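You operate a simulated robot arm through the tools that you are given. There is no shell and no other tool.

You run a simulated two-armed robot. Do the job below in one go: nothing can be reset, and whatever is moved stays where it is left.

Task
Stop filling the pot and drain it with the black plug instead.
Fine: blue and black taps shut before the plugs are swapped, blue plug in the rack's middle hole; open the black tap wide and shut it once the pot is empty.

Only the result counts: the job must be done as asked and must still hold three seconds after the hand-in. Knocking over, shifting, dropping, spilling or breaking anything else fails it.

Robot
Two 7-joint arms with two-finger parallel grippers on one trunk that stands fixed in place. Base frame: the origin is at the foot of the trunk, x ahead of it, y to its left, z up. Lengths are in mm, angles in degrees, forces in N, time in s.
The left shoulder is at [30, 119, 1085], the right one opposite. With the tool pointing down near the work surface each hand reaches from about 100 to 560 mm from the base axis, measured 20 degrees to its own side. Payload 3.43 kg a hand.
The TCP of each hand is the grasp point between the finger pads, 30 mm short of the fingertips. In the tool frame z runs along the fingers and y along their closing line. Largest opening 94 mm; finger width 28, thickness 10; the body of the gripper, 50 by 96 mm, starts 55 mm behind the TCP.
Orientation is told as [roll, pitch, yaw] about the base's x, y, z axes, in that order, counted from this pose: with the fingers straight down and closing along the base's y, the tool's x points along the base's -x, its y along +y and its z along -z.

Tools
- The arms move only by the tool play_rows. It takes "left_increments", "right_increments" or both (then of equal length, played together; a hand with none holds still); each is one flat list of numbers, 6 for each row, row after row: the shift along the tool's x, y, z in mm, then the turn, a rotation vector about the tool's x, y, z in degrees. In form: [tx, ty, tz, ax, ay, az, tx, ty, tz, ax, ay, az, ...]. A call has 1 to 20 rows; each row is the pose to reach, as a shift and turn from the pose commanded when the call began, along the tool's axes at that moment. "left_claw" and "right_claw" are, for a hand that has rows, the opening, from 0 (shut) to 1 (fully open), set as the call begins (left out, the last holds). Each row takes 0.2 s and may step no farther than 50 mm and 8.6 degrees from the row before; otherwise, or with a gripper value out of range, the whole call is refused. A pose out of reach is approached as far as the arm can. The call stops where the force on the tool passes 40 N (or 10 N more than at its start, if that is more) or the arm is blocked; 0.2 s more then pass. The fingers move at their own pace (about 72 mm/s each) and stop on an object; they squeeze with about 25 N. The grip force told is the motor's: it shows also when the fingers shut on nothing. Time passes only in rows, and 0.2 s behind the last, so rows that repeat a pose let the fingers close. It gives the time, the measured TCP pose, the force on the tool (base axes), the opening and the grip force at its end, in the units of the frame above (readings bear some noise), with the torque about the TCP (base axes, N m) and any sound that the robot's microphone picked up.
- Cameras (640 x 400 px; columns grow to the right, rows downward): "scene" is now at [30.7, -21.6, 1775.7]; the picture's right is [-0.34, -0.94, 0.00], its down [-0.83, 0.30, -0.48] and it looks along [0.45, -0.16, -0.88] (base axes); focal length 344 px, centre (320, 200). "left" rides on the left gripper at [76, -14, -102] in its tool frame; the picture's right is [0.18, 0.98, 0.00], its down [-0.75, 0.14, -0.64] and it looks along [-0.63, 0.12, 0.77] (tool axes); focal length 243 px, centre (320, 200). "right" rides on the right gripper at [76, 14, -102] in its tool frame; the picture's right is [-0.18, 0.98, 0.00], its down [-0.75, -0.14, -0.64] and it looks along [-0.63, -0.12, 0.77] (tool axes); focal length 243 px, centre (320, 200). There is no depth. A picture from a camera that has moved, and an enlarged one, comes with that camera's place and axes in the base frame and with its lens.
- capture(camera): a new picture of that camera. The clock stands still meanwhile.
- move_column(by): slides the trunk up (or, below 0, down) by that many mm; the arms and the scene camera ride with it, the base frame stays. It gives what a move gives, with no picture.
- turn_head(pan, tilt): turns the head with the scene camera to pan (to the left, within 143 degrees either way) and tilt (down, from -29 to 69), counted from straight ahead of the robot. It gives what a move gives.
- inspect(camera, box): a new picture of the part [left, top, right, bottom] of that camera's present view, enlarged. The clock stands still meanwhile.
- sign_off(): hands the job in; it is judged then, once.

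Nothing tells you positions but the pictures and the camera data. Unless the task says otherwise, let go and move clear before handing in.

The tools are called after "Call:" by a JSON object that holds its "api" and its "payload". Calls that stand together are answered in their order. play_rows: Moves the arms, as the interface text tells. Its arguments: {"type":"object","properties":{"left_increments":{"type":"array","items":{"type":"number"}},"left_claw":{"type":"number"},"right_increments":{"type":"array","items":{"type":"number"}},"right_claw":{"type":"number"}},"required":[]} The other tools are called the same way: move_column (by) slides the trunk up or down; turn_head (pan, tilt) turns the head that bears the scene camera; capture (camera) takes a picture; inspect (camera, box) takes an enlarged picture of a part of a camera's view; sign_off () hands the job in.

At the start:

```text
t: 0.0
left_position: [484.1, 86.0, 1187.4]
left_tcp_rot: [0.0, 0.0, 0.0]
left_wrist_force: [-0.8, 0.0, 0.3]
left_ft_torque: [-0.01, 0.03, -0.03]
left_gripper_width: 94.0
left_grasp_force: 0.1
right_position: [391.1, -250.0, 1185.8]
right_tcp_rot: [-0.1, 0.0, 0.0]
right_wrist_force: [-1.6, -0.1, 0.5]
right_ft_torque: [-0.01, -0.01, -0.01]
right_gripper_width: 93.9
right_grasp_force: 0.0
trunk travel left (down, up): [-350.0, 60.0]
head pan, tilt: [-19.8, 61.4]
```

scene: 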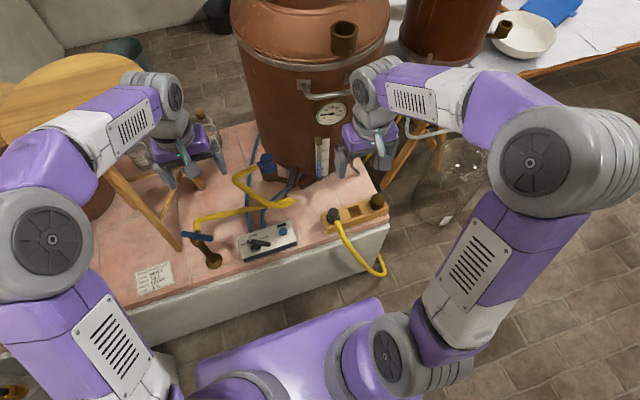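
right: 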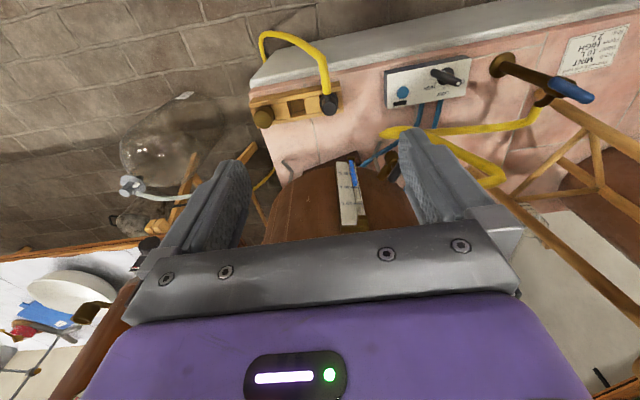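
left: 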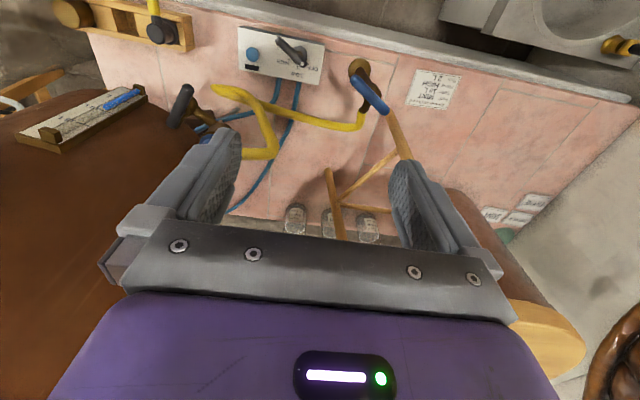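

I see a copper pot with a sight glass, yellow hoses, a switch box, a plug rack, and taps with blue and black handles. I'll look closer before moving anything.

Call:
{"api": "inspect", "payload": {"camera": "scene", "box": [140, 120, 300, 280]}}

Call:
{"api": "inspect", "payload": {"camera": "scene", "box": [240, 120, 400, 280]}}

Call:
{"api": "inspect", "payload": {"camera": "left", "box": [140, 10, 440, 210]}}

Call:
{"api": "inspect", "payload": {"camera": "right", "box": [240, 10, 640, 210]}}

Call:
{"api": "inspect", "payload": {"camera": "left", "box": [0, 0, 240, 150]}}

```text
2.50 times, centred on (220, 200) of scene
camera zoom: at [30.7, -21.6, 1775.7], right [-0.34, -0.94, 0.0], down [-0.83, 0.3, -0.48], along [0.45, -0.16, -0.88], focal length 861 px, centre (570, 200)
```

zoom: 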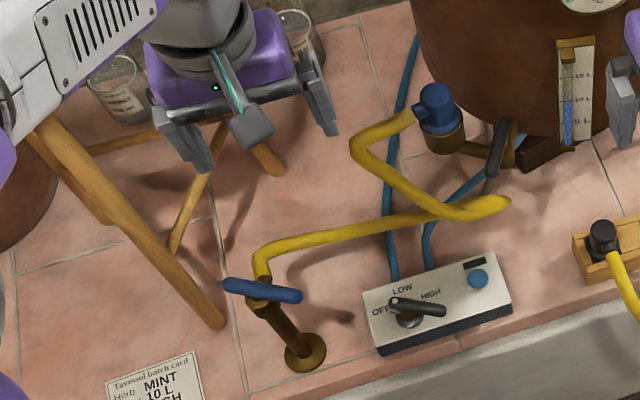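

```text
2.50 times, centred on (320, 200) of scene
camera zoom: at [30.7, -21.6, 1775.7], right [-0.34, -0.94, 0.0], down [-0.83, 0.3, -0.48], along [0.45, -0.16, -0.88], focal length 861 px, centre (320, 200)
```

zoom: 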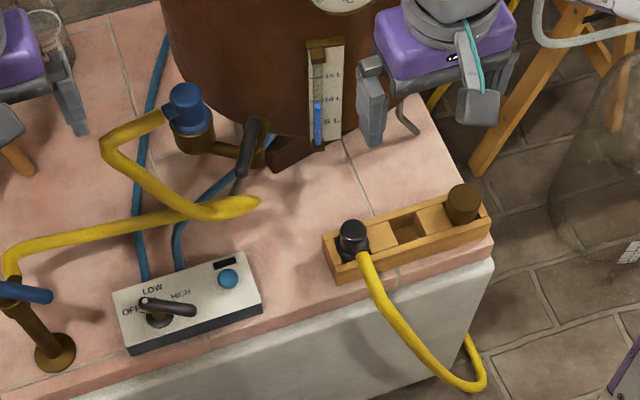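

```text
2.00 times, centred on (290, 110) of left
camera zoom: at [407.6, 72.7, 1291.9], right [-0.18, 0.98, 0.0], down [0.75, 0.14, 0.64], along [0.63, 0.12, -0.77], focal length 485 px, centre (380, 380)
```

zoom: 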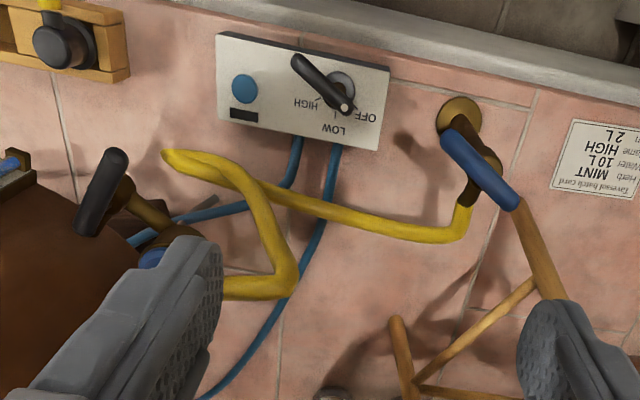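

```text
1.60 times, centred on (440, 110) of right
camera zoom: at [315.2, -236.4, 1288.8], right [0.18, 0.98, 0.0], down [0.75, -0.14, 0.64], along [0.63, -0.12, -0.77], focal length 388 px, centre (128, 344)
```

zoom: 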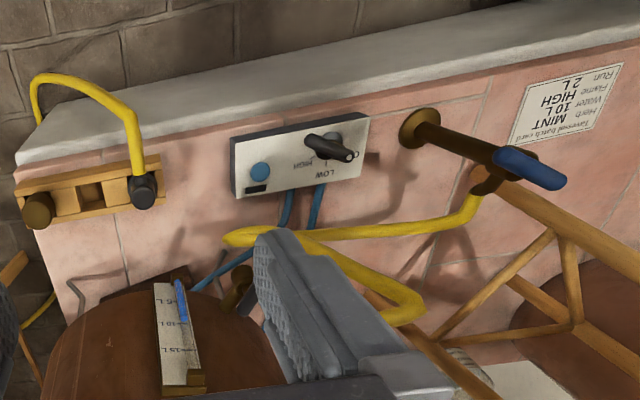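

```text
2.67 times, centred on (120, 75) of left
camera zoom: at [407.6, 72.7, 1291.9], right [-0.18, 0.98, 0.0], down [0.75, 0.14, 0.64], along [0.63, 0.12, -0.77], focal length 647 px, centre (853, 533)
```

zoom: 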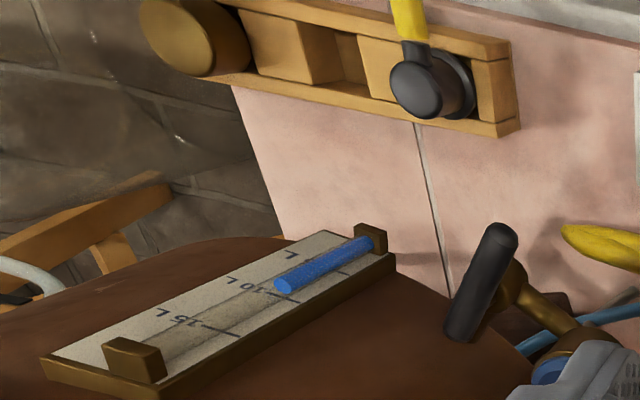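

The fill standpipe with the blue bar handle is at about (520,193), the table top is near z 625, and the black plug is near (535,-255). I'll zoom in on the taps and plugs to see their state before I move.

Call:
{"api": "inspect", "payload": {"camera": "left", "box": [330, 50, 410, 120]}}

Call:
{"api": "inspect", "payload": {"camera": "left", "box": [160, 75, 260, 145]}}

Call:
{"api": "inspect", "payload": {"camera": "scene", "box": [180, 220, 240, 275]}}

Call:
{"api": "inspect", "payload": {"camera": "scene", "box": [240, 140, 320, 210]}}

Call:
{"api": "inspect", "payload": {"camera": "right", "box": [480, 40, 600, 115]}}

Call:
{"api": "inspect", "payload": {"camera": "scene", "box": [300, 125, 400, 240]}}

```text
5.71 times, centred on (370, 85) of left
camera zoom: at [407.6, 72.7, 1291.9], right [-0.18, 0.98, 0.0], down [0.75, 0.14, 0.64], along [0.63, 0.12, -0.77], focal length 1386 px, centre (34, 857)
```

zoom: 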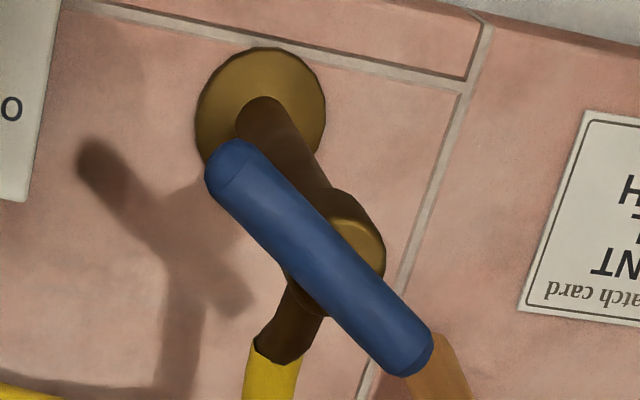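

```text
5.71 times, centred on (210, 110) of left
camera zoom: at [407.6, 72.7, 1291.9], right [-0.18, 0.98, 0.0], down [0.75, 0.14, 0.64], along [0.63, 0.12, -0.77], focal length 1386 px, centre (949, 714)
```

zoom: 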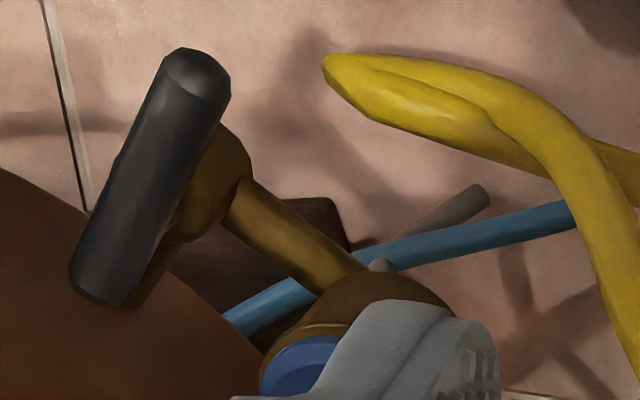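

```text
7.27 times, centred on (210, 248) of scene
camera zoom: at [30.7, -21.6, 1775.7], right [-0.34, -0.94, 0.0], down [-0.83, 0.3, -0.48], along [0.45, -0.16, -0.88], focal length 2504 px, centre (1120, -146)
```

zoom: 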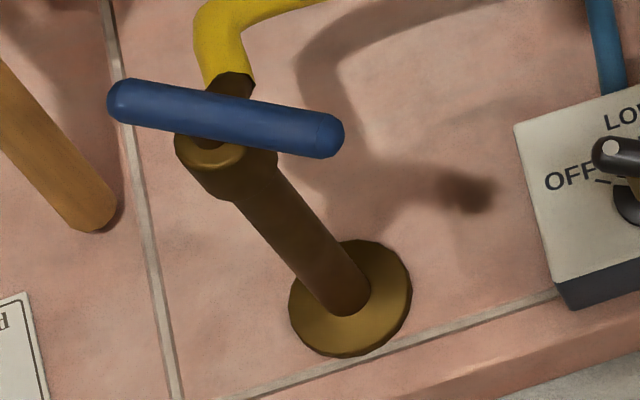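

```text
5.71 times, centred on (280, 175) of scene
camera zoom: at [30.7, -21.6, 1775.7], right [-0.34, -0.94, 0.0], down [-0.83, 0.3, -0.48], along [0.45, -0.16, -0.88], focal length 1967 px, centre (549, 343)
```

zoom: 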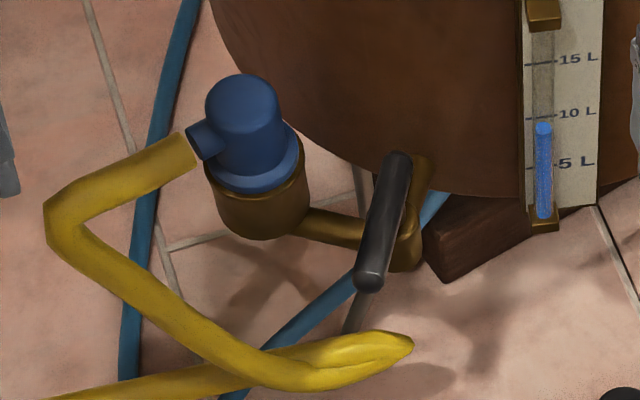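

```text
5.33 times, centred on (540, 78) of right
camera zoom: at [315.2, -236.4, 1288.8], right [0.18, 0.98, 0.0], down [0.75, -0.14, 0.64], along [0.63, -0.12, -0.77], focal length 1294 px, centre (-853, 853)
```

zoom: 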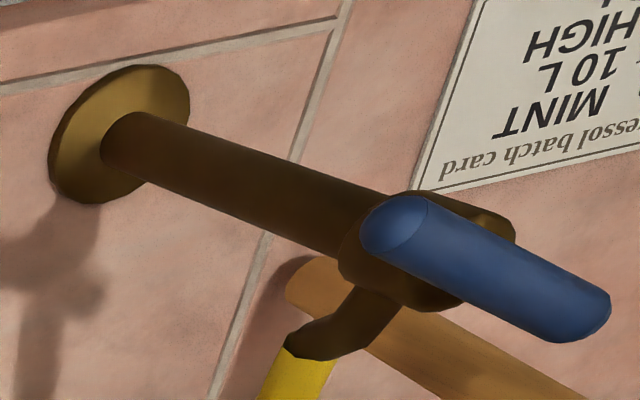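

```text
3.48 times, centred on (350, 182) of scene
camera zoom: at [30.7, -21.6, 1775.7], right [-0.34, -0.94, 0.0], down [-0.83, 0.3, -0.48], along [0.45, -0.16, -0.88], focal length 1198 px, centre (216, 261)
```

zoom: 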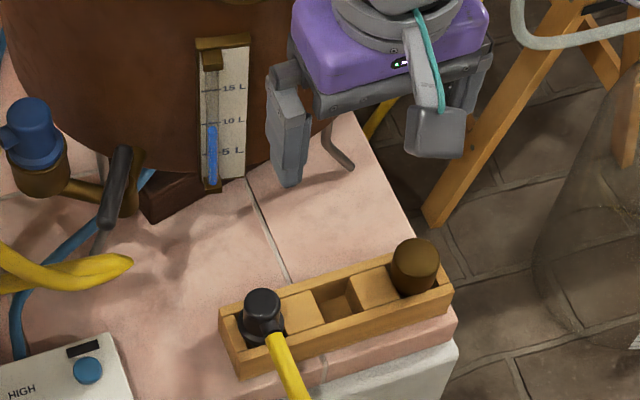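

The blue bar is horizontal at about (527,190,823), about 60° from +x. The black lever is also horizontal, near (585,-128,889). I'll bring both hands to closer viewpoints over free space to pin down the geometry.

Call:
{"api": "play_rows", "payload": {"left_increments": [26, 16, 34, 0, 0, 0, 52, 32, 68, 0, 0, 0, 78, 48, 103, 0, 0, 0, 104, 64, 137, 0, 0, 0], "right_increments": [15, 13, 31, 0, 0, 0, 31, 25, 63, 0, 0, 0, 46, 38, 94, 0, 0, 0, 61, 50, 126, 0, 0, 0]}}

Call:
{"api": "capture", "payload": {"camera": "left"}}

Call:
{"api": "capture", "payload": {"camera": "right"}}

Call:
{"api": "capture", "payload": {"camera": "scene"}}

```text
t: 1.0
left_position: [380.2, 149.0, 1049.0]
left_tcp_rot: [-0.1, -0.1, 0.0]
left_wrist_force: [-0.2, -0.3, 0.2]
left_ft_torque: [0.01, -0.03, 0.0]
left_gripper_width: 94.1
left_grasp_force: 0.1
right_position: [330.7, -198.1, 1059.7]
right_tcp_rot: [0.1, -0.1, 0.1]
right_wrist_force: [0.0, 0.5, -0.4]
right_ft_torque: [0.0, 0.0, -0.01]
right_gripper_width: 93.9
right_grasp_force: 0.2
trunk travel left (down, up): [-350.0, 60.0]
head pan, tilt: [-19.8, 61.4]
```

```text
taken
camera left: at [304.2, 136.7, 1154.3], right [-0.18, 0.98, 0.0], down [0.75, 0.14, 0.64], along [0.63, 0.12, -0.77], focal length 243 px, centre (320, 200)
```

left: 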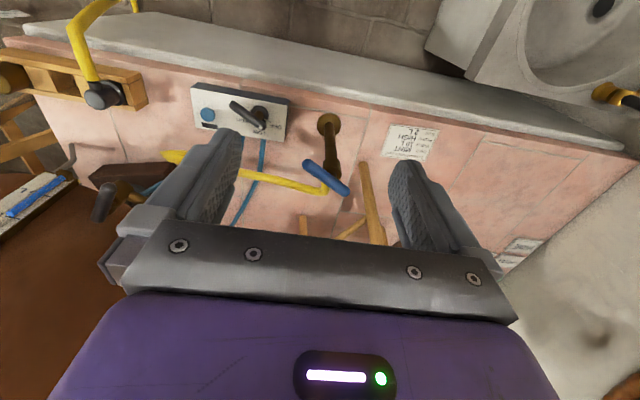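

```text
taken
camera right: at [254.5, -185.2, 1162.3], right [0.18, 0.98, 0.0], down [0.75, -0.14, 0.64], along [0.63, -0.12, -0.77], focal length 243 px, centre (320, 200)
```

right: 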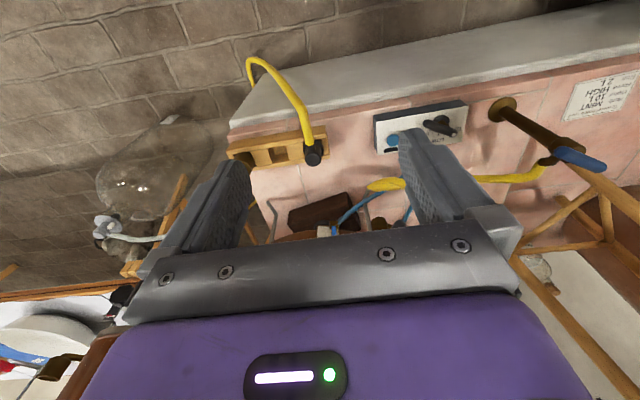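

```text
taken
camera scene: at [31.4, -21.0, 1775.7], right [-0.34, -0.94, 0.0], down [-0.83, 0.3, -0.48], along [0.45, -0.16, -0.88], focal length 344 px, centre (320, 200)
```

scene: 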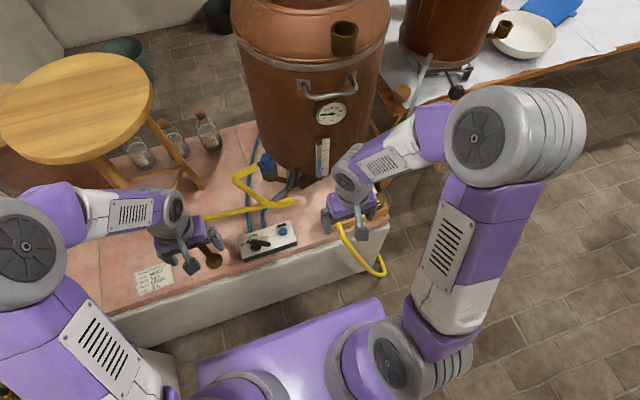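

I'm zooming on the blue tap, black plug, rack and sight glass from the new viewpoints.

Call:
{"api": "inspect", "payload": {"camera": "left", "box": [280, 100, 380, 200]}}

Call:
{"api": "inspect", "payload": {"camera": "right", "box": [220, 110, 340, 185]}}

Call:
{"api": "inspect", "payload": {"camera": "scene", "box": [240, 130, 340, 210]}}

Call:
{"api": "inspect", "payload": {"camera": "left", "box": [70, 60, 190, 230]}}

Call:
{"api": "inspect", "payload": {"camera": "right", "box": [480, 80, 620, 190]}}

```text
4.00 times, centred on (330, 150) of left
camera zoom: at [304.2, 136.7, 1154.3], right [-0.18, 0.98, 0.0], down [0.75, 0.14, 0.64], along [0.63, 0.12, -0.77], focal length 970 px, centre (280, 400)
```

zoom: 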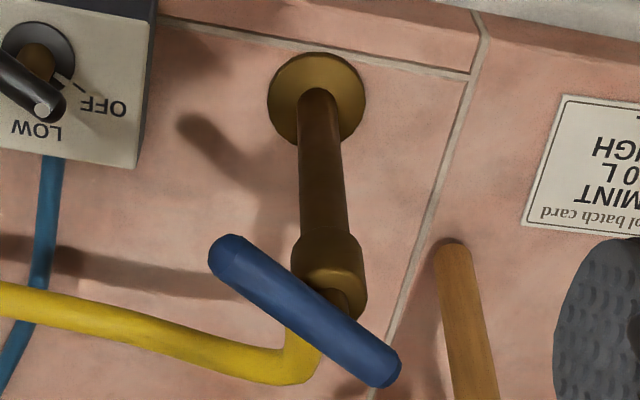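

```text
5.33 times, centred on (280, 148) of right
camera zoom: at [254.5, -185.2, 1162.3], right [0.18, 0.98, 0.0], down [0.75, -0.14, 0.64], along [0.63, -0.12, -0.77], focal length 1294 px, centre (533, 480)
```

zoom: 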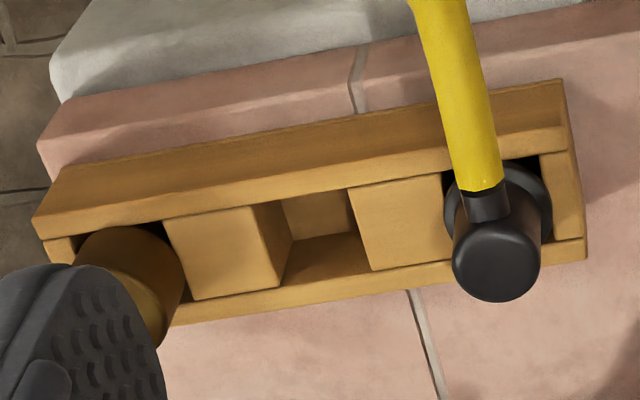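

```text
5.00 times, centred on (290, 170) of scene
camera zoom: at [31.4, -21.0, 1775.7], right [-0.34, -0.94, 0.0], down [-0.83, 0.3, -0.48], along [0.45, -0.16, -0.88], focal length 1721 px, centre (470, 350)
```

zoom: 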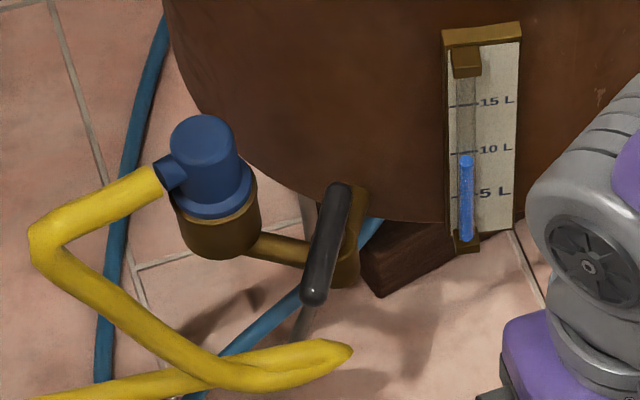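

```text
2.35 times, centred on (130, 145) of left
camera zoom: at [304.2, 136.7, 1154.3], right [-0.18, 0.98, 0.0], down [0.75, 0.14, 0.64], along [0.63, 0.12, -0.77], focal length 571 px, centre (767, 329)
```

zoom: 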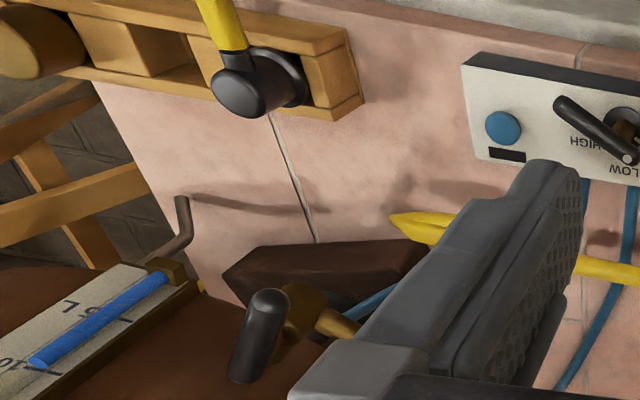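

```text
3.64 times, centred on (550, 135) of right
camera zoom: at [254.5, -185.2, 1162.3], right [0.18, 0.98, 0.0], down [0.75, -0.14, 0.64], along [0.63, -0.12, -0.77], focal length 882 px, centre (-516, 436)
```

zoom: 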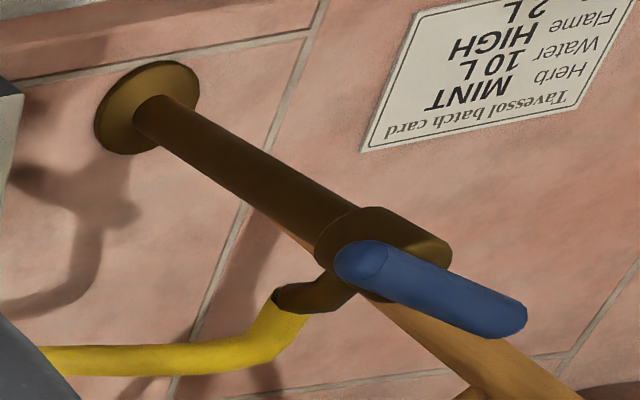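

The sight glass has risen to about 9.5 L, so the pot is still filling and the blue tap comes first. I'm bringing the left hand over the bar's pivot with the fingers turned to straddle the bar.

Call:
{"api": "play_rows", "payload": {"left_increments": [-18.4, 5.1, 18.6, 0, 0, -7.57, -36.8, 10.2, 37.2, 0, 0, -15.15, -55.1, 15.4, 55.9, 0, 0, -22.7, -73.5, 20.5, 74.5, 0, 0, -30.3, -91.9, 25.6, 93, 0, 0, -37.9, -110, 30.7, 111.7, 0, 0, -45.4, -128.6, 35.9, 130.4, 0, 0, -53, -147, 41, 149, 0, 0, -60.6], "left_claw": 0.6}}

Call:
{"api": "capture", "payload": {"camera": "left"}}

Call:
{"api": "inspect", "payload": {"camera": "scene", "box": [150, 180, 310, 280]}}

Call:
{"api": "inspect", "payload": {"camera": "scene", "box": [240, 130, 340, 210]}}

```text
t: 2.8
left_position: [527.0, 190.9, 901.9]
left_tcp_rot: [0.0, 0.0, 60.7]
left_wrist_force: [0.4, 0.9, 0.0]
left_ft_torque: [0.01, 0.04, 0.01]
left_gripper_width: 56.3
left_grasp_force: 0.0
right_position: [332.0, -198.7, 1060.2]
right_tcp_rot: [0.0, 0.0, 0.0]
right_wrist_force: [-0.5, 0.5, 0.3]
right_ft_torque: [-0.02, 0.01, 0.01]
right_gripper_width: 94.1
right_grasp_force: 0.1
trunk travel left (down, up): [-350.0, 60.0]
head pan, tilt: [-19.8, 61.4]
```

```text
taken
camera left: at [502.9, 119.2, 1005.8], right [-0.95, 0.32, 0.0], down [0.25, 0.73, 0.64], along [0.2, 0.61, -0.77], focal length 243 px, centre (320, 200)
```

left: 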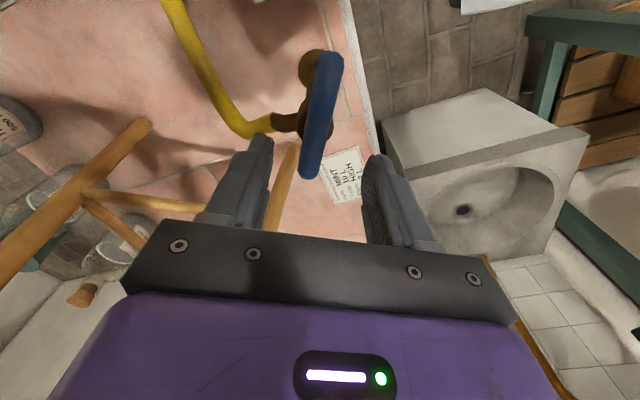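

```text
4.00 times, centred on (230, 230) of scene
camera zoom: at [31.7, -21.4, 1775.7], right [-0.34, -0.94, 0.0], down [-0.83, 0.3, -0.48], along [0.45, -0.16, -0.88], focal length 1377 px, centre (680, 80)
```

zoom: 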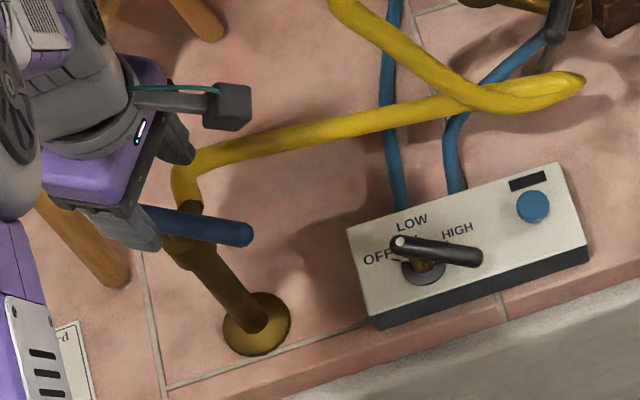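

```text
5.00 times, centred on (290, 170) of scene
camera zoom: at [31.7, -21.4, 1775.7], right [-0.34, -0.94, 0.0], down [-0.83, 0.3, -0.48], along [0.45, -0.16, -0.88], focal length 1721 px, centre (470, 350)
```

zoom: 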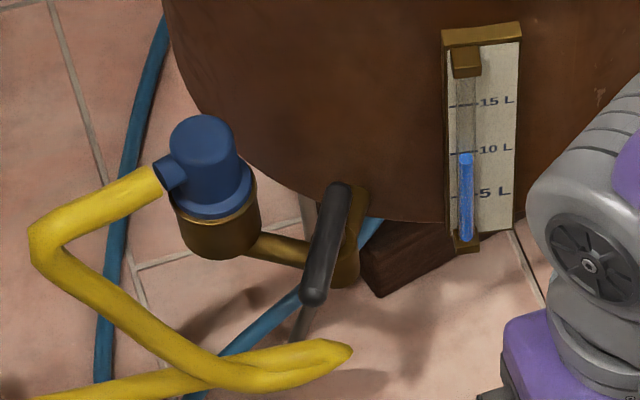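

Filling is slow, about 0.1 L/s, so there is time. I'm zooming on the handle from directly above to see how it sits against the spout.

Call:
{"api": "inspect", "payload": {"camera": "left", "box": [230, 30, 390, 200]}}

Call:
{"api": "inspect", "payload": {"camera": "right", "box": [480, 80, 620, 190]}}

```text
2.35 times, centred on (310, 115) of left
camera zoom: at [502.9, 119.2, 1005.8], right [-0.95, 0.32, 0.0], down [0.25, 0.73, 0.64], along [0.2, 0.61, -0.77], focal length 571 px, centre (344, 400)
```

zoom: 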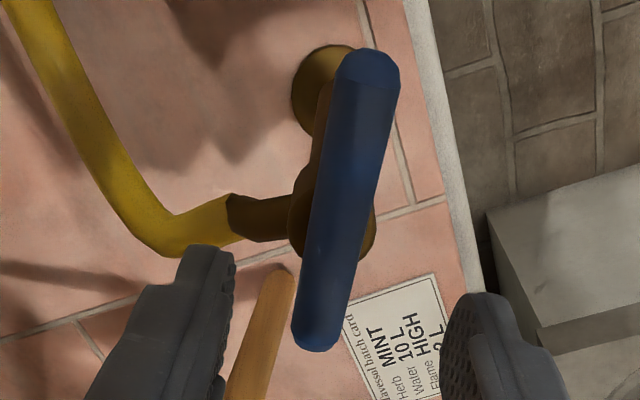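

```text
3.64 times, centred on (550, 135) of right
camera zoom: at [254.8, -185.8, 1162.5], right [0.18, 0.98, 0.0], down [0.75, -0.14, 0.64], along [0.63, -0.12, -0.77], focal length 882 px, centre (-516, 436)
```

zoom: 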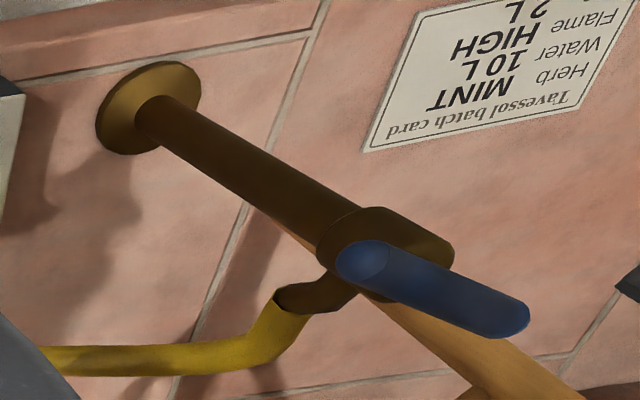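

The bar is confirmed at 60° through (529,191), about 50° off the spout at 10°, so the tap looks half open and should be shut when square to the spout. I'm lowering to straddle the bar and gripping it.

Call:
{"api": "play_rows", "payload": {"left_increments": [-1, -0.5, 28, 0, 0, 0, -1.6, -0.8, 57, 0, 0, 0]}}

Call:
{"api": "play_rows", "payload": {"left_increments": [0, 0, 0, 0, 0, 0, 0, 0, 0, 0, 0, 0], "left_claw": 0}}

Call:
{"api": "capture", "payload": {"camera": "left"}}

```text
t: 3.4
left_position: [528.9, 191.7, 844.1]
left_tcp_rot: [0.0, 0.0, 60.6]
left_wrist_force: [0.3, -1.1, 0.6]
left_ft_torque: [-0.01, -0.01, 0.03]
left_gripper_width: 56.4
left_grasp_force: 0.1
right_position: [331.4, -199.0, 1059.6]
right_tcp_rot: [0.0, 0.0, 0.0]
right_wrist_force: [0.0, -0.6, -0.3]
right_ft_torque: [0.02, 0.0, 0.02]
right_gripper_width: 94.2
right_grasp_force: 0.1
trunk travel left (down, up): [-350.0, 60.0]
head pan, tilt: [-19.8, 61.4]
```

```text
t: 4.0
left_position: [530.9, 190.7, 844.7]
left_tcp_rot: [-0.1, 0.0, 60.6]
left_wrist_force: [5.5, -1.8, -3.9]
left_ft_torque: [-0.16, -0.13, -0.09]
left_gripper_width: 18.7
left_grasp_force: 42.7
right_position: [332.4, -199.0, 1057.9]
right_tcp_rot: [0.0, 0.0, 0.0]
right_wrist_force: [1.2, -0.7, 0.3]
right_ft_torque: [0.02, 0.0, -0.05]
right_gripper_width: 93.7
right_grasp_force: 0.2
trunk travel left (down, up): [-350.0, 60.0]
head pan, tilt: [-19.8, 61.4]
```

```text
taken
camera left: at [504.9, 119.1, 948.4], right [-0.95, 0.32, 0.0], down [0.25, 0.73, 0.64], along [0.21, 0.61, -0.77], focal length 243 px, centre (320, 200)
```

left: 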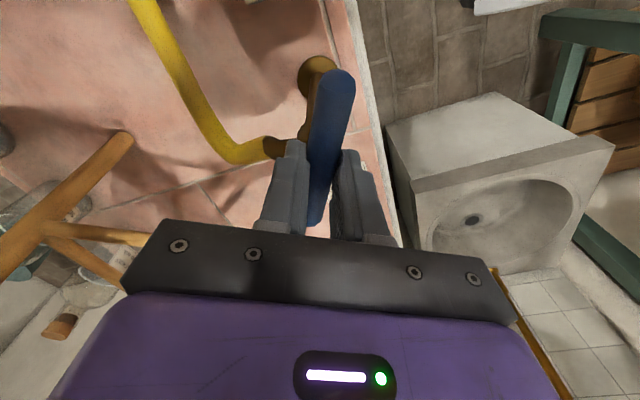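

The bar is gripped at 18.7 mm. I'm turning it counter-clockwise seen from above, toward square across the spout, and watching the torque.

Call:
{"api": "play_rows", "payload": {"left_increments": [0, -1.5, 0, 0, 0, -5, 0, -1.5, 0, 0, 0, -10, 0, -1.5, 0, 0, 0, -15, 0, -1.5, 0, 0, 0, -20]}}

Call:
{"api": "capture", "payload": {"camera": "left"}}

Call:
{"api": "inspect", "payload": {"camera": "scene", "box": [240, 130, 340, 210]}}

```text
t: 5.0
left_position: [532.8, 188.9, 844.1]
left_tcp_rot: [-0.2, 0.0, 80.6]
left_wrist_force: [20.6, -6.4, -10.8]
left_ft_torque: [0.23, -0.47, -0.25]
left_gripper_width: 18.8
left_grasp_force: 44.6
right_position: [332.9, -200.2, 1058.1]
right_tcp_rot: [-0.1, 0.2, 0.1]
right_wrist_force: [-0.1, -0.5, 0.4]
right_ft_torque: [0.0, 0.02, 0.01]
right_gripper_width: 94.0
right_grasp_force: 0.0
trunk travel left (down, up): [-350.0, 60.0]
head pan, tilt: [-19.8, 61.4]
```

```text
taken
camera left: at [534.7, 113.7, 948.5], right [-1.0, -0.02, 0.0], down [-0.02, 0.77, 0.64], along [-0.01, 0.64, -0.77], focal length 243 px, centre (320, 200)
```

left: 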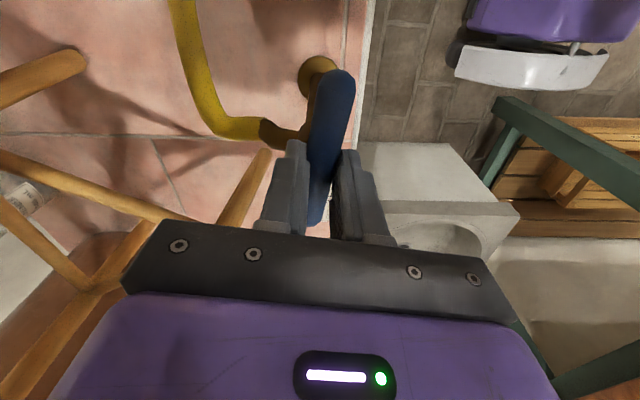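

```text
5.00 times, centred on (290, 170) of scene
camera zoom: at [34.8, -22.2, 1775.5], right [-0.34, -0.94, 0.0], down [-0.83, 0.3, -0.48], along [0.45, -0.16, -0.88], focal length 1721 px, centre (470, 350)
```

zoom: 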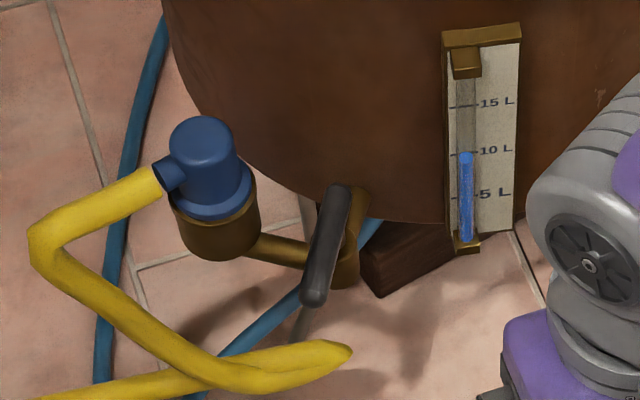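

It is turning freely, but side force has built up because the true pivot lies a few mm further +x. I'm re-centring and turning the remaining ~20°.

Call:
{"api": "play_rows", "payload": {"left_increments": [0, -4, 1, 0, 0, 0, 0, -4.3, 1, 0, 0, -5, 0, -4.3, 1, 0, 0, -10, 0, -4.3, 1, 0, 0, -15, 0, -4.3, 1, 0, 0, -20]}}

Call:
{"api": "capture", "payload": {"camera": "left"}}

Call:
{"api": "inspect", "payload": {"camera": "scene", "box": [240, 130, 340, 210]}}

Call:
{"api": "inspect", "payload": {"camera": "right", "box": [480, 80, 620, 190]}}

```text
t: 6.2
left_position: [535.1, 188.9, 844.4]
left_tcp_rot: [-0.1, 0.0, 100.4]
left_wrist_force: [13.4, -5.4, 6.5]
left_ft_torque: [-0.16, -0.25, -2.03]
left_gripper_width: 23.6
left_grasp_force: 45.5
right_position: [331.6, -200.4, 1059.7]
right_tcp_rot: [0.1, 0.0, -0.1]
right_wrist_force: [-0.8, 0.3, 0.4]
right_ft_torque: [0.02, -0.05, 0.03]
right_gripper_width: 94.1
right_grasp_force: 0.1
trunk travel left (down, up): [-350.0, 60.0]
head pan, tilt: [-19.8, 61.4]
```

```text
taken
camera left: at [563.0, 117.9, 948.3], right [-0.93, -0.36, 0.0], down [-0.28, 0.71, 0.64], along [-0.23, 0.6, -0.77], focal length 243 px, centre (320, 200)
```

left: 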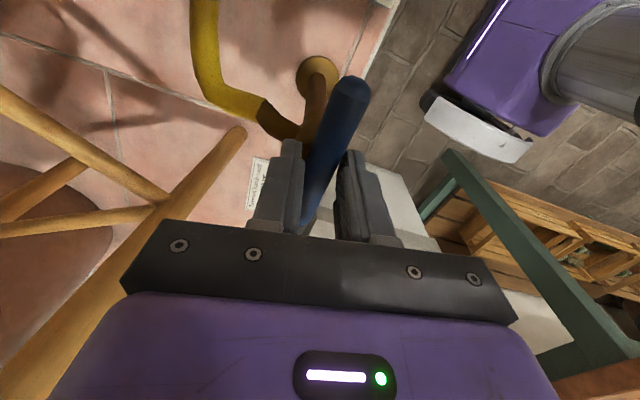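

```text
5.00 times, centred on (290, 170) of scene
camera zoom: at [31.9, -22.7, 1775.7], right [-0.34, -0.94, 0.0], down [-0.83, 0.3, -0.48], along [0.45, -0.16, -0.88], focal length 1721 px, centre (470, 350)
```

zoom: 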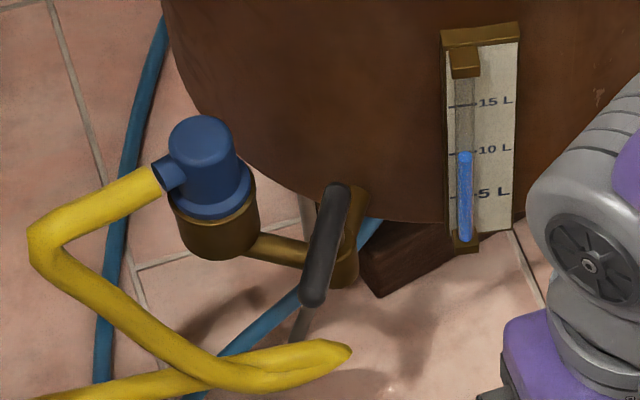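

```text
3.64 times, centred on (550, 135) of right
camera zoom: at [254.9, -186.6, 1162.4], right [0.18, 0.98, 0.0], down [0.75, -0.14, 0.64], along [0.63, -0.12, -0.77], focal length 882 px, centre (-516, 436)
```

zoom: 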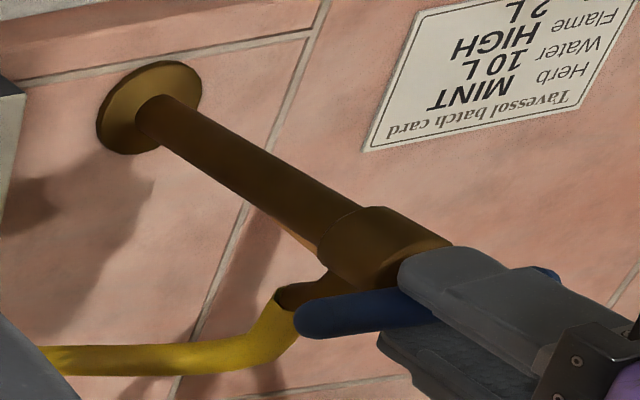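

The bar hit a hard stop at about 90° (torque rose and the bar skewed in the fingers), which should be the shut end. I'm easing back to align, releasing and rising, then I'll check the level holds.

Call:
{"api": "play_rows", "payload": {"left_increments": [0, 0, 0, 0, 0, 4, 0, 0, 0, 0, 0, 8]}}

Call:
{"api": "play_rows", "payload": {"left_increments": [0, 0, 0, 0, 0, 0, 0, 0, 0, 0, 0, 0, 0, 0, -30, 0, 0, 0, 0, 0, -70, 0, 0, 0], "left_claw": 0.6}}

Call:
{"api": "inspect", "payload": {"camera": "right", "box": [480, 80, 620, 190]}}

Call:
{"api": "inspect", "payload": {"camera": "scene", "box": [240, 130, 340, 210]}}

Call:
{"api": "inspect", "payload": {"camera": "left", "box": [230, 30, 390, 200]}}

```text
t: 6.8
left_position: [534.4, 189.9, 843.5]
left_tcp_rot: [-0.1, -0.1, 92.5]
left_wrist_force: [13.8, -2.6, 10.1]
left_ft_torque: [-0.3, -0.27, -0.96]
left_gripper_width: 19.3
left_grasp_force: 44.6
right_position: [331.5, -198.6, 1058.4]
right_tcp_rot: [0.0, -0.1, 0.0]
right_wrist_force: [-0.7, -0.2, 0.5]
right_ft_torque: [-0.04, 0.03, -0.01]
right_gripper_width: 93.7
right_grasp_force: 0.0
trunk travel left (down, up): [-350.0, 60.0]
head pan, tilt: [-19.8, 61.4]
```

```text
t: 7.8
left_position: [533.7, 190.7, 913.1]
left_tcp_rot: [-0.1, -0.1, 92.6]
left_wrist_force: [0.2, 0.4, 0.3]
left_ft_torque: [0.0, -0.02, 0.01]
left_gripper_width: 56.7
left_grasp_force: 0.0
right_position: [331.2, -198.7, 1059.8]
right_tcp_rot: [0.0, -0.1, 0.0]
right_wrist_force: [-1.0, -0.9, 0.6]
right_ft_torque: [0.03, 0.03, 0.0]
right_gripper_width: 94.0
right_grasp_force: 0.2
trunk travel left (down, up): [-350.0, 60.0]
head pan, tilt: [-19.8, 61.4]
```

```text
3.64 times, centred on (550, 135) of right
camera zoom: at [253.8, -186.1, 1162.7], right [0.18, 0.98, 0.0], down [0.75, -0.14, 0.64], along [0.63, -0.12, -0.77], focal length 882 px, centre (-516, 436)
```

zoom: 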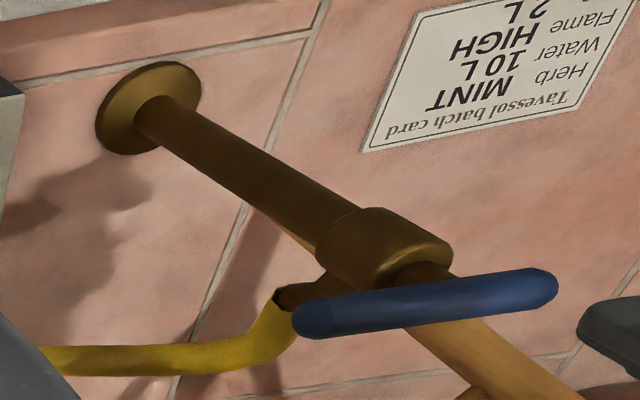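

```text
5.00 times, centred on (290, 170) of scene
camera zoom: at [30.1, -21.9, 1775.7], right [-0.34, -0.94, 0.0], down [-0.83, 0.3, -0.48], along [0.45, -0.16, -0.88], focal length 1721 px, centre (470, 350)
```

zoom: 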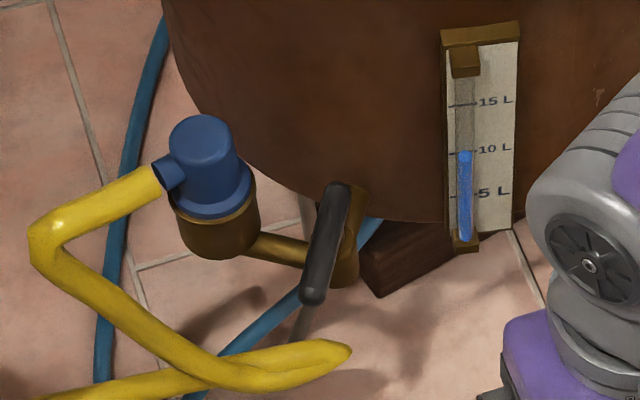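

```text
2.35 times, centred on (310, 115) of left
camera zoom: at [551.6, 116.2, 1017.6], right [-0.97, -0.23, 0.0], down [-0.17, 0.75, 0.64], along [-0.15, 0.62, -0.77], focal length 571 px, centre (344, 400)
```

zoom: 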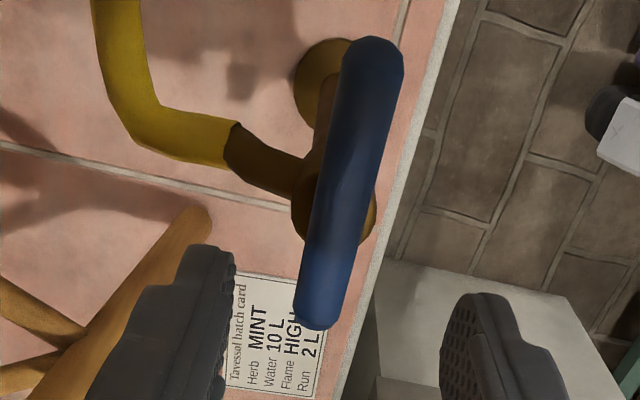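

The blue bar now sits at 90° against its stop, across the outlet. Next I'm moving the left hand to a viewpoint in front of the pot to locate the blue plug, its cup and the black cock.

Call:
{"api": "play_rows", "payload": {"left_increments": [15, 2, -35, 0, 0, 8.4, 35, 4, -65, 0, 0, 16.8, 58, 6, -90, 0, 0, 25.2, 80, 9, -112, 0, 0, 33.6, 103, 12, -132, 0, 0, 42, 126, 14, -150, 0, 0, 50.4, 148, 16, -166, 0, 0, 58.8, 170, 18, -180, 0, 0, 67.2, 192, 20, -191, 0, 0, 75.6, 212, 22, -200, 0, 0, 84, 229, 24.4, -207, 0, 0, 92.5], "left_claw": 1}}

Call:
{"api": "capture", "payload": {"camera": "left"}}

Call:
{"api": "inspect", "payload": {"camera": "scene", "box": [310, 130, 340, 185]}}

```text
t: 10.2
left_position: [519.8, -40.5, 1121.1]
left_tcp_rot: [-0.1, 0.0, 0.0]
left_wrist_force: [-0.8, -0.7, 0.1]
left_ft_torque: [0.01, 0.01, -0.05]
left_gripper_width: 94.0
left_grasp_force: 0.2
right_position: [331.0, -199.1, 1060.5]
right_tcp_rot: [0.0, -0.1, 0.0]
right_wrist_force: [0.3, 0.6, 0.1]
right_ft_torque: [-0.01, 0.0, -0.03]
right_gripper_width: 93.6
right_grasp_force: 0.0
trunk travel left (down, up): [-350.0, 60.0]
head pan, tilt: [-19.8, 61.4]
```

```text
taken
camera left: at [443.8, -53.2, 1224.9], right [-0.18, 0.98, 0.0], down [0.75, 0.14, 0.64], along [0.63, 0.12, -0.77], focal length 243 px, centre (320, 200)
```

left: 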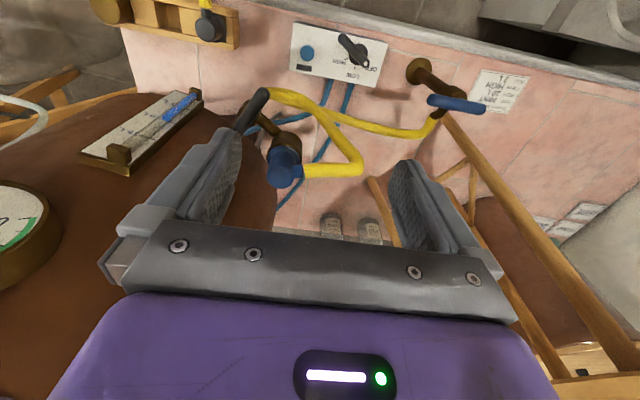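

```text
7.27 times, centred on (325, 158) of scene
camera zoom: at [30.7, -22.0, 1775.7], right [-0.34, -0.94, 0.0], down [-0.83, 0.3, -0.48], along [0.45, -0.16, -0.88], focal length 2504 px, centre (284, 509)
```

zoom: 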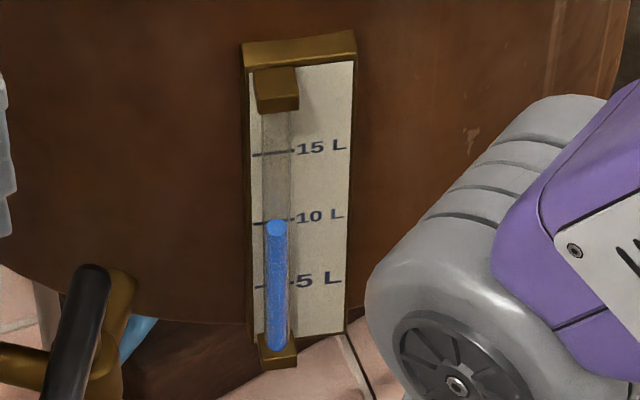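

The level reads about 9.5 L as my baseline. I'm zooming on the cup and cock.

Call:
{"api": "inspect", "payload": {"camera": "left", "box": [220, 70, 340, 200]}}

Call:
{"api": "inspect", "payload": {"camera": "scene", "box": [240, 140, 320, 210]}}

```text
3.08 times, centred on (280, 135) of left
camera zoom: at [443.8, -53.2, 1224.9], right [-0.18, 0.98, 0.0], down [0.75, 0.14, 0.64], along [0.63, 0.12, -0.77], focal length 746 px, centre (443, 400)
```

zoom: 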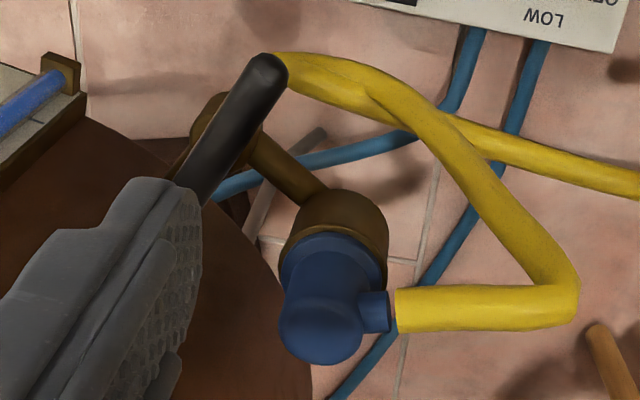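

```text
5.71 times, centred on (280, 175) of scene
camera zoom: at [30.7, -22.0, 1775.7], right [-0.34, -0.94, 0.0], down [-0.83, 0.3, -0.48], along [0.45, -0.16, -0.88], focal length 1967 px, centre (549, 343)
```

zoom: 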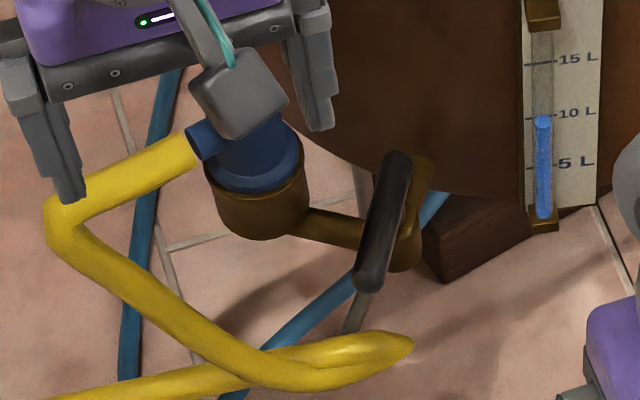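

The plug is seen almost along one line from both cameras, so depth is poor. I'll lower the column 120 mm, which also helps reach, to get parallax.

Call:
{"api": "move_column", "payload": {"by": -120}}

Call:
{"api": "capture", "payload": {"camera": "left"}}

Call:
{"api": "inspect", "payload": {"camera": "left", "box": [200, 50, 340, 240]}}

Call:
{"api": "capture", "payload": {"camera": "scene"}}

Call:
{"api": "capture", "payload": {"camera": "right"}}

```text
t: 11.7
left_position: [520.4, -40.7, 1001.5]
left_tcp_rot: [0.2, -0.1, 0.1]
left_wrist_force: [-0.7, 1.1, -0.2]
left_ft_torque: [-0.01, 0.0, -0.01]
left_gripper_width: 93.9
left_grasp_force: 0.0
right_position: [330.0, -199.3, 939.9]
right_tcp_rot: [0.0, 0.0, 0.0]
right_wrist_force: [0.6, 0.1, 0.1]
right_ft_torque: [0.0, -0.02, -0.01]
right_gripper_width: 93.6
right_grasp_force: 0.1
trunk travel left (down, up): [-230.0, 180.0]
head pan, tilt: [-19.8, 61.4]
```

```text
taken
camera left: at [443.9, -52.8, 1105.0], right [-0.19, 0.98, 0.0], down [0.75, 0.14, 0.64], along [0.63, 0.12, -0.77], focal length 243 px, centre (320, 200)
```

left: 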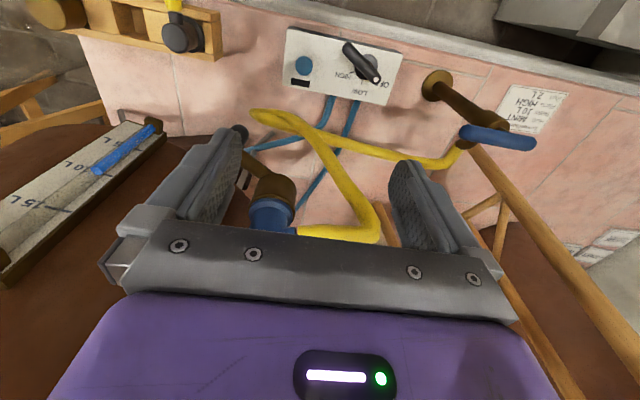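

```text
2.11 times, centred on (270, 145) of left
camera zoom: at [443.9, -52.8, 1105.0], right [-0.19, 0.98, 0.0], down [0.75, 0.14, 0.64], along [0.63, 0.12, -0.77], focal length 511 px, centre (425, 316)
```

zoom: 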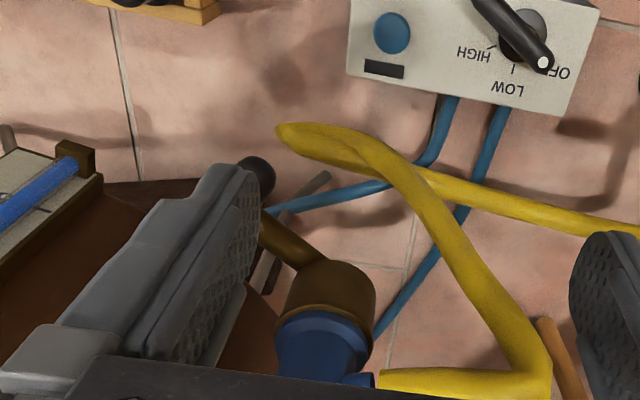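

```text
taken
camera scene: at [30.5, -21.5, 1655.8], right [-0.34, -0.94, 0.0], down [-0.83, 0.3, -0.48], along [0.45, -0.16, -0.88], focal length 344 px, centre (320, 200)
```

scene: 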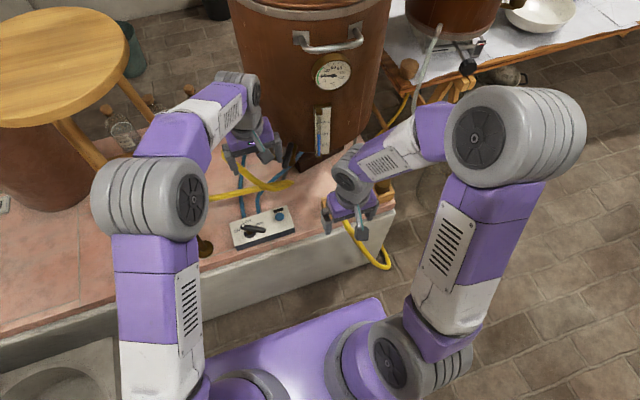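

```text
taken
camera right: at [254.1, -185.8, 1042.8], right [0.18, 0.98, 0.0], down [0.75, -0.14, 0.64], along [0.63, -0.12, -0.77], focal length 243 px, centre (320, 200)
```

right: 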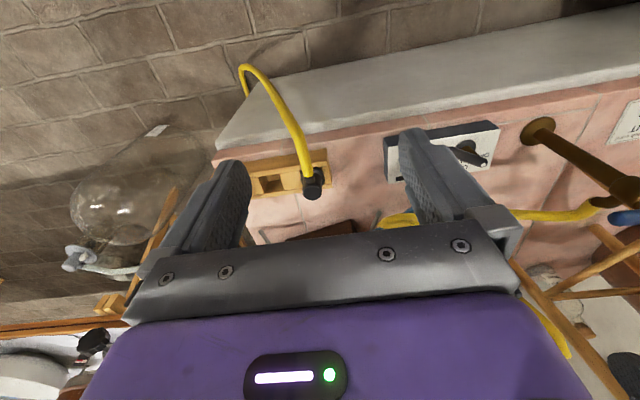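

I place the blue plug at about (637,-72) with its top at z≈951 and flange at z≈903. The black cock pivots at (585,-128), and the pot wall is a cylinder around (803,-266) with R≈208. I'm raising the column back for reach and moving the left hand aside to watch.

Call:
{"api": "move_column", "payload": {"by": 120}}

Call:
{"api": "play_rows", "payload": {"left_increments": [8, 25, -2, 0, 0, 7.5, 16, 50, -4, 0, 0, 15, 25, 75, -5, 0, 0, 22.5, 33, 100, -6, 0, 0, 30, 42, 125, -8, 0, 0, 37.5, 50, 150, -9, 0, 0, 45]}}

Call:
{"api": "capture", "payload": {"camera": "left"}}

Call:
{"api": "inspect", "payload": {"camera": "scene", "box": [310, 130, 340, 185]}}

```text
t: 13.2
left_position: [518.7, -40.0, 1120.0]
left_tcp_rot: [0.0, 0.0, 0.2]
left_wrist_force: [-0.5, -0.9, -0.1]
left_ft_torque: [0.01, -0.03, 0.0]
left_gripper_width: 94.1
left_grasp_force: 0.2
right_position: [330.8, -198.7, 1060.3]
right_tcp_rot: [0.0, 0.0, 0.1]
right_wrist_force: [0.0, 0.5, -0.4]
right_ft_torque: [-0.01, 0.02, -0.02]
right_gripper_width: 94.1
right_grasp_force: 0.2
trunk travel left (down, up): [-350.0, 60.0]
head pan, tilt: [-19.8, 61.4]
```

```text
t: 14.6
left_position: [468.6, 111.2, 1130.5]
left_tcp_rot: [0.0, -0.1, -45.1]
left_wrist_force: [-0.3, 0.0, -0.3]
left_ft_torque: [-0.01, 0.0, 0.0]
left_gripper_width: 94.0
left_grasp_force: 0.2
right_position: [330.2, -198.5, 1059.0]
right_tcp_rot: [-0.1, 0.0, 0.0]
right_wrist_force: [0.2, 0.6, -0.1]
right_ft_torque: [0.0, 0.01, -0.01]
right_gripper_width: 94.0
right_grasp_force: 0.0
trunk travel left (down, up): [-350.0, 60.0]
head pan, tilt: [-19.8, 61.4]
```

```text
taken
camera left: at [405.8, 156.5, 1233.9], right [0.57, 0.82, 0.0], down [0.63, -0.43, 0.64], along [0.53, -0.36, -0.77], focal length 243 px, centre (320, 200)
```

left: 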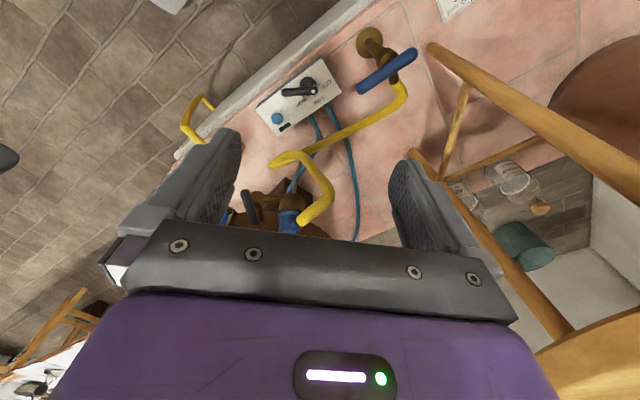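

```text
7.27 times, centred on (325, 158) of scene
camera zoom: at [30.4, -20.5, 1775.7], right [-0.34, -0.94, 0.0], down [-0.83, 0.3, -0.48], along [0.45, -0.16, -0.88], focal length 2504 px, centre (284, 509)
```

zoom: 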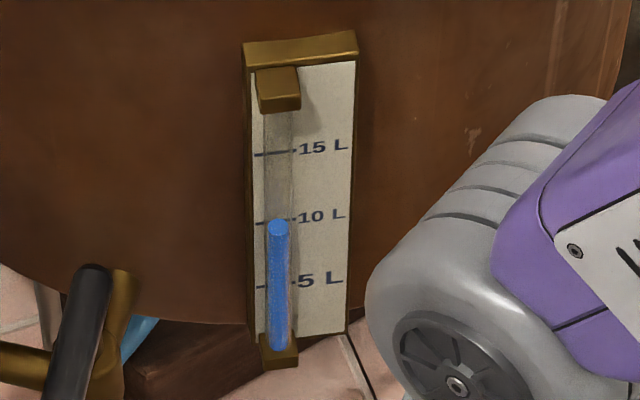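

The level is holding, so the blue tap is shut. I'm zooming from the left hand for a good cross-bearing on the cock and plug.

Call:
{"api": "inspect", "payload": {"camera": "left", "box": [220, 140, 340, 240]}}

```text
4.00 times, centred on (280, 190) of left
camera zoom: at [405.8, 156.5, 1233.9], right [0.57, 0.82, 0.0], down [0.63, -0.43, 0.64], along [0.53, -0.36, -0.77], focal length 970 px, centre (480, 240)
```

zoom: 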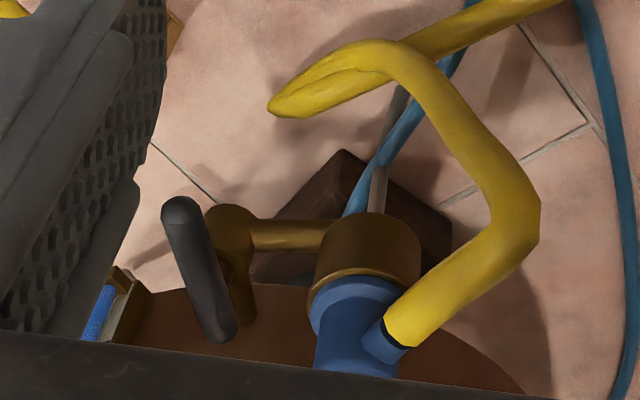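

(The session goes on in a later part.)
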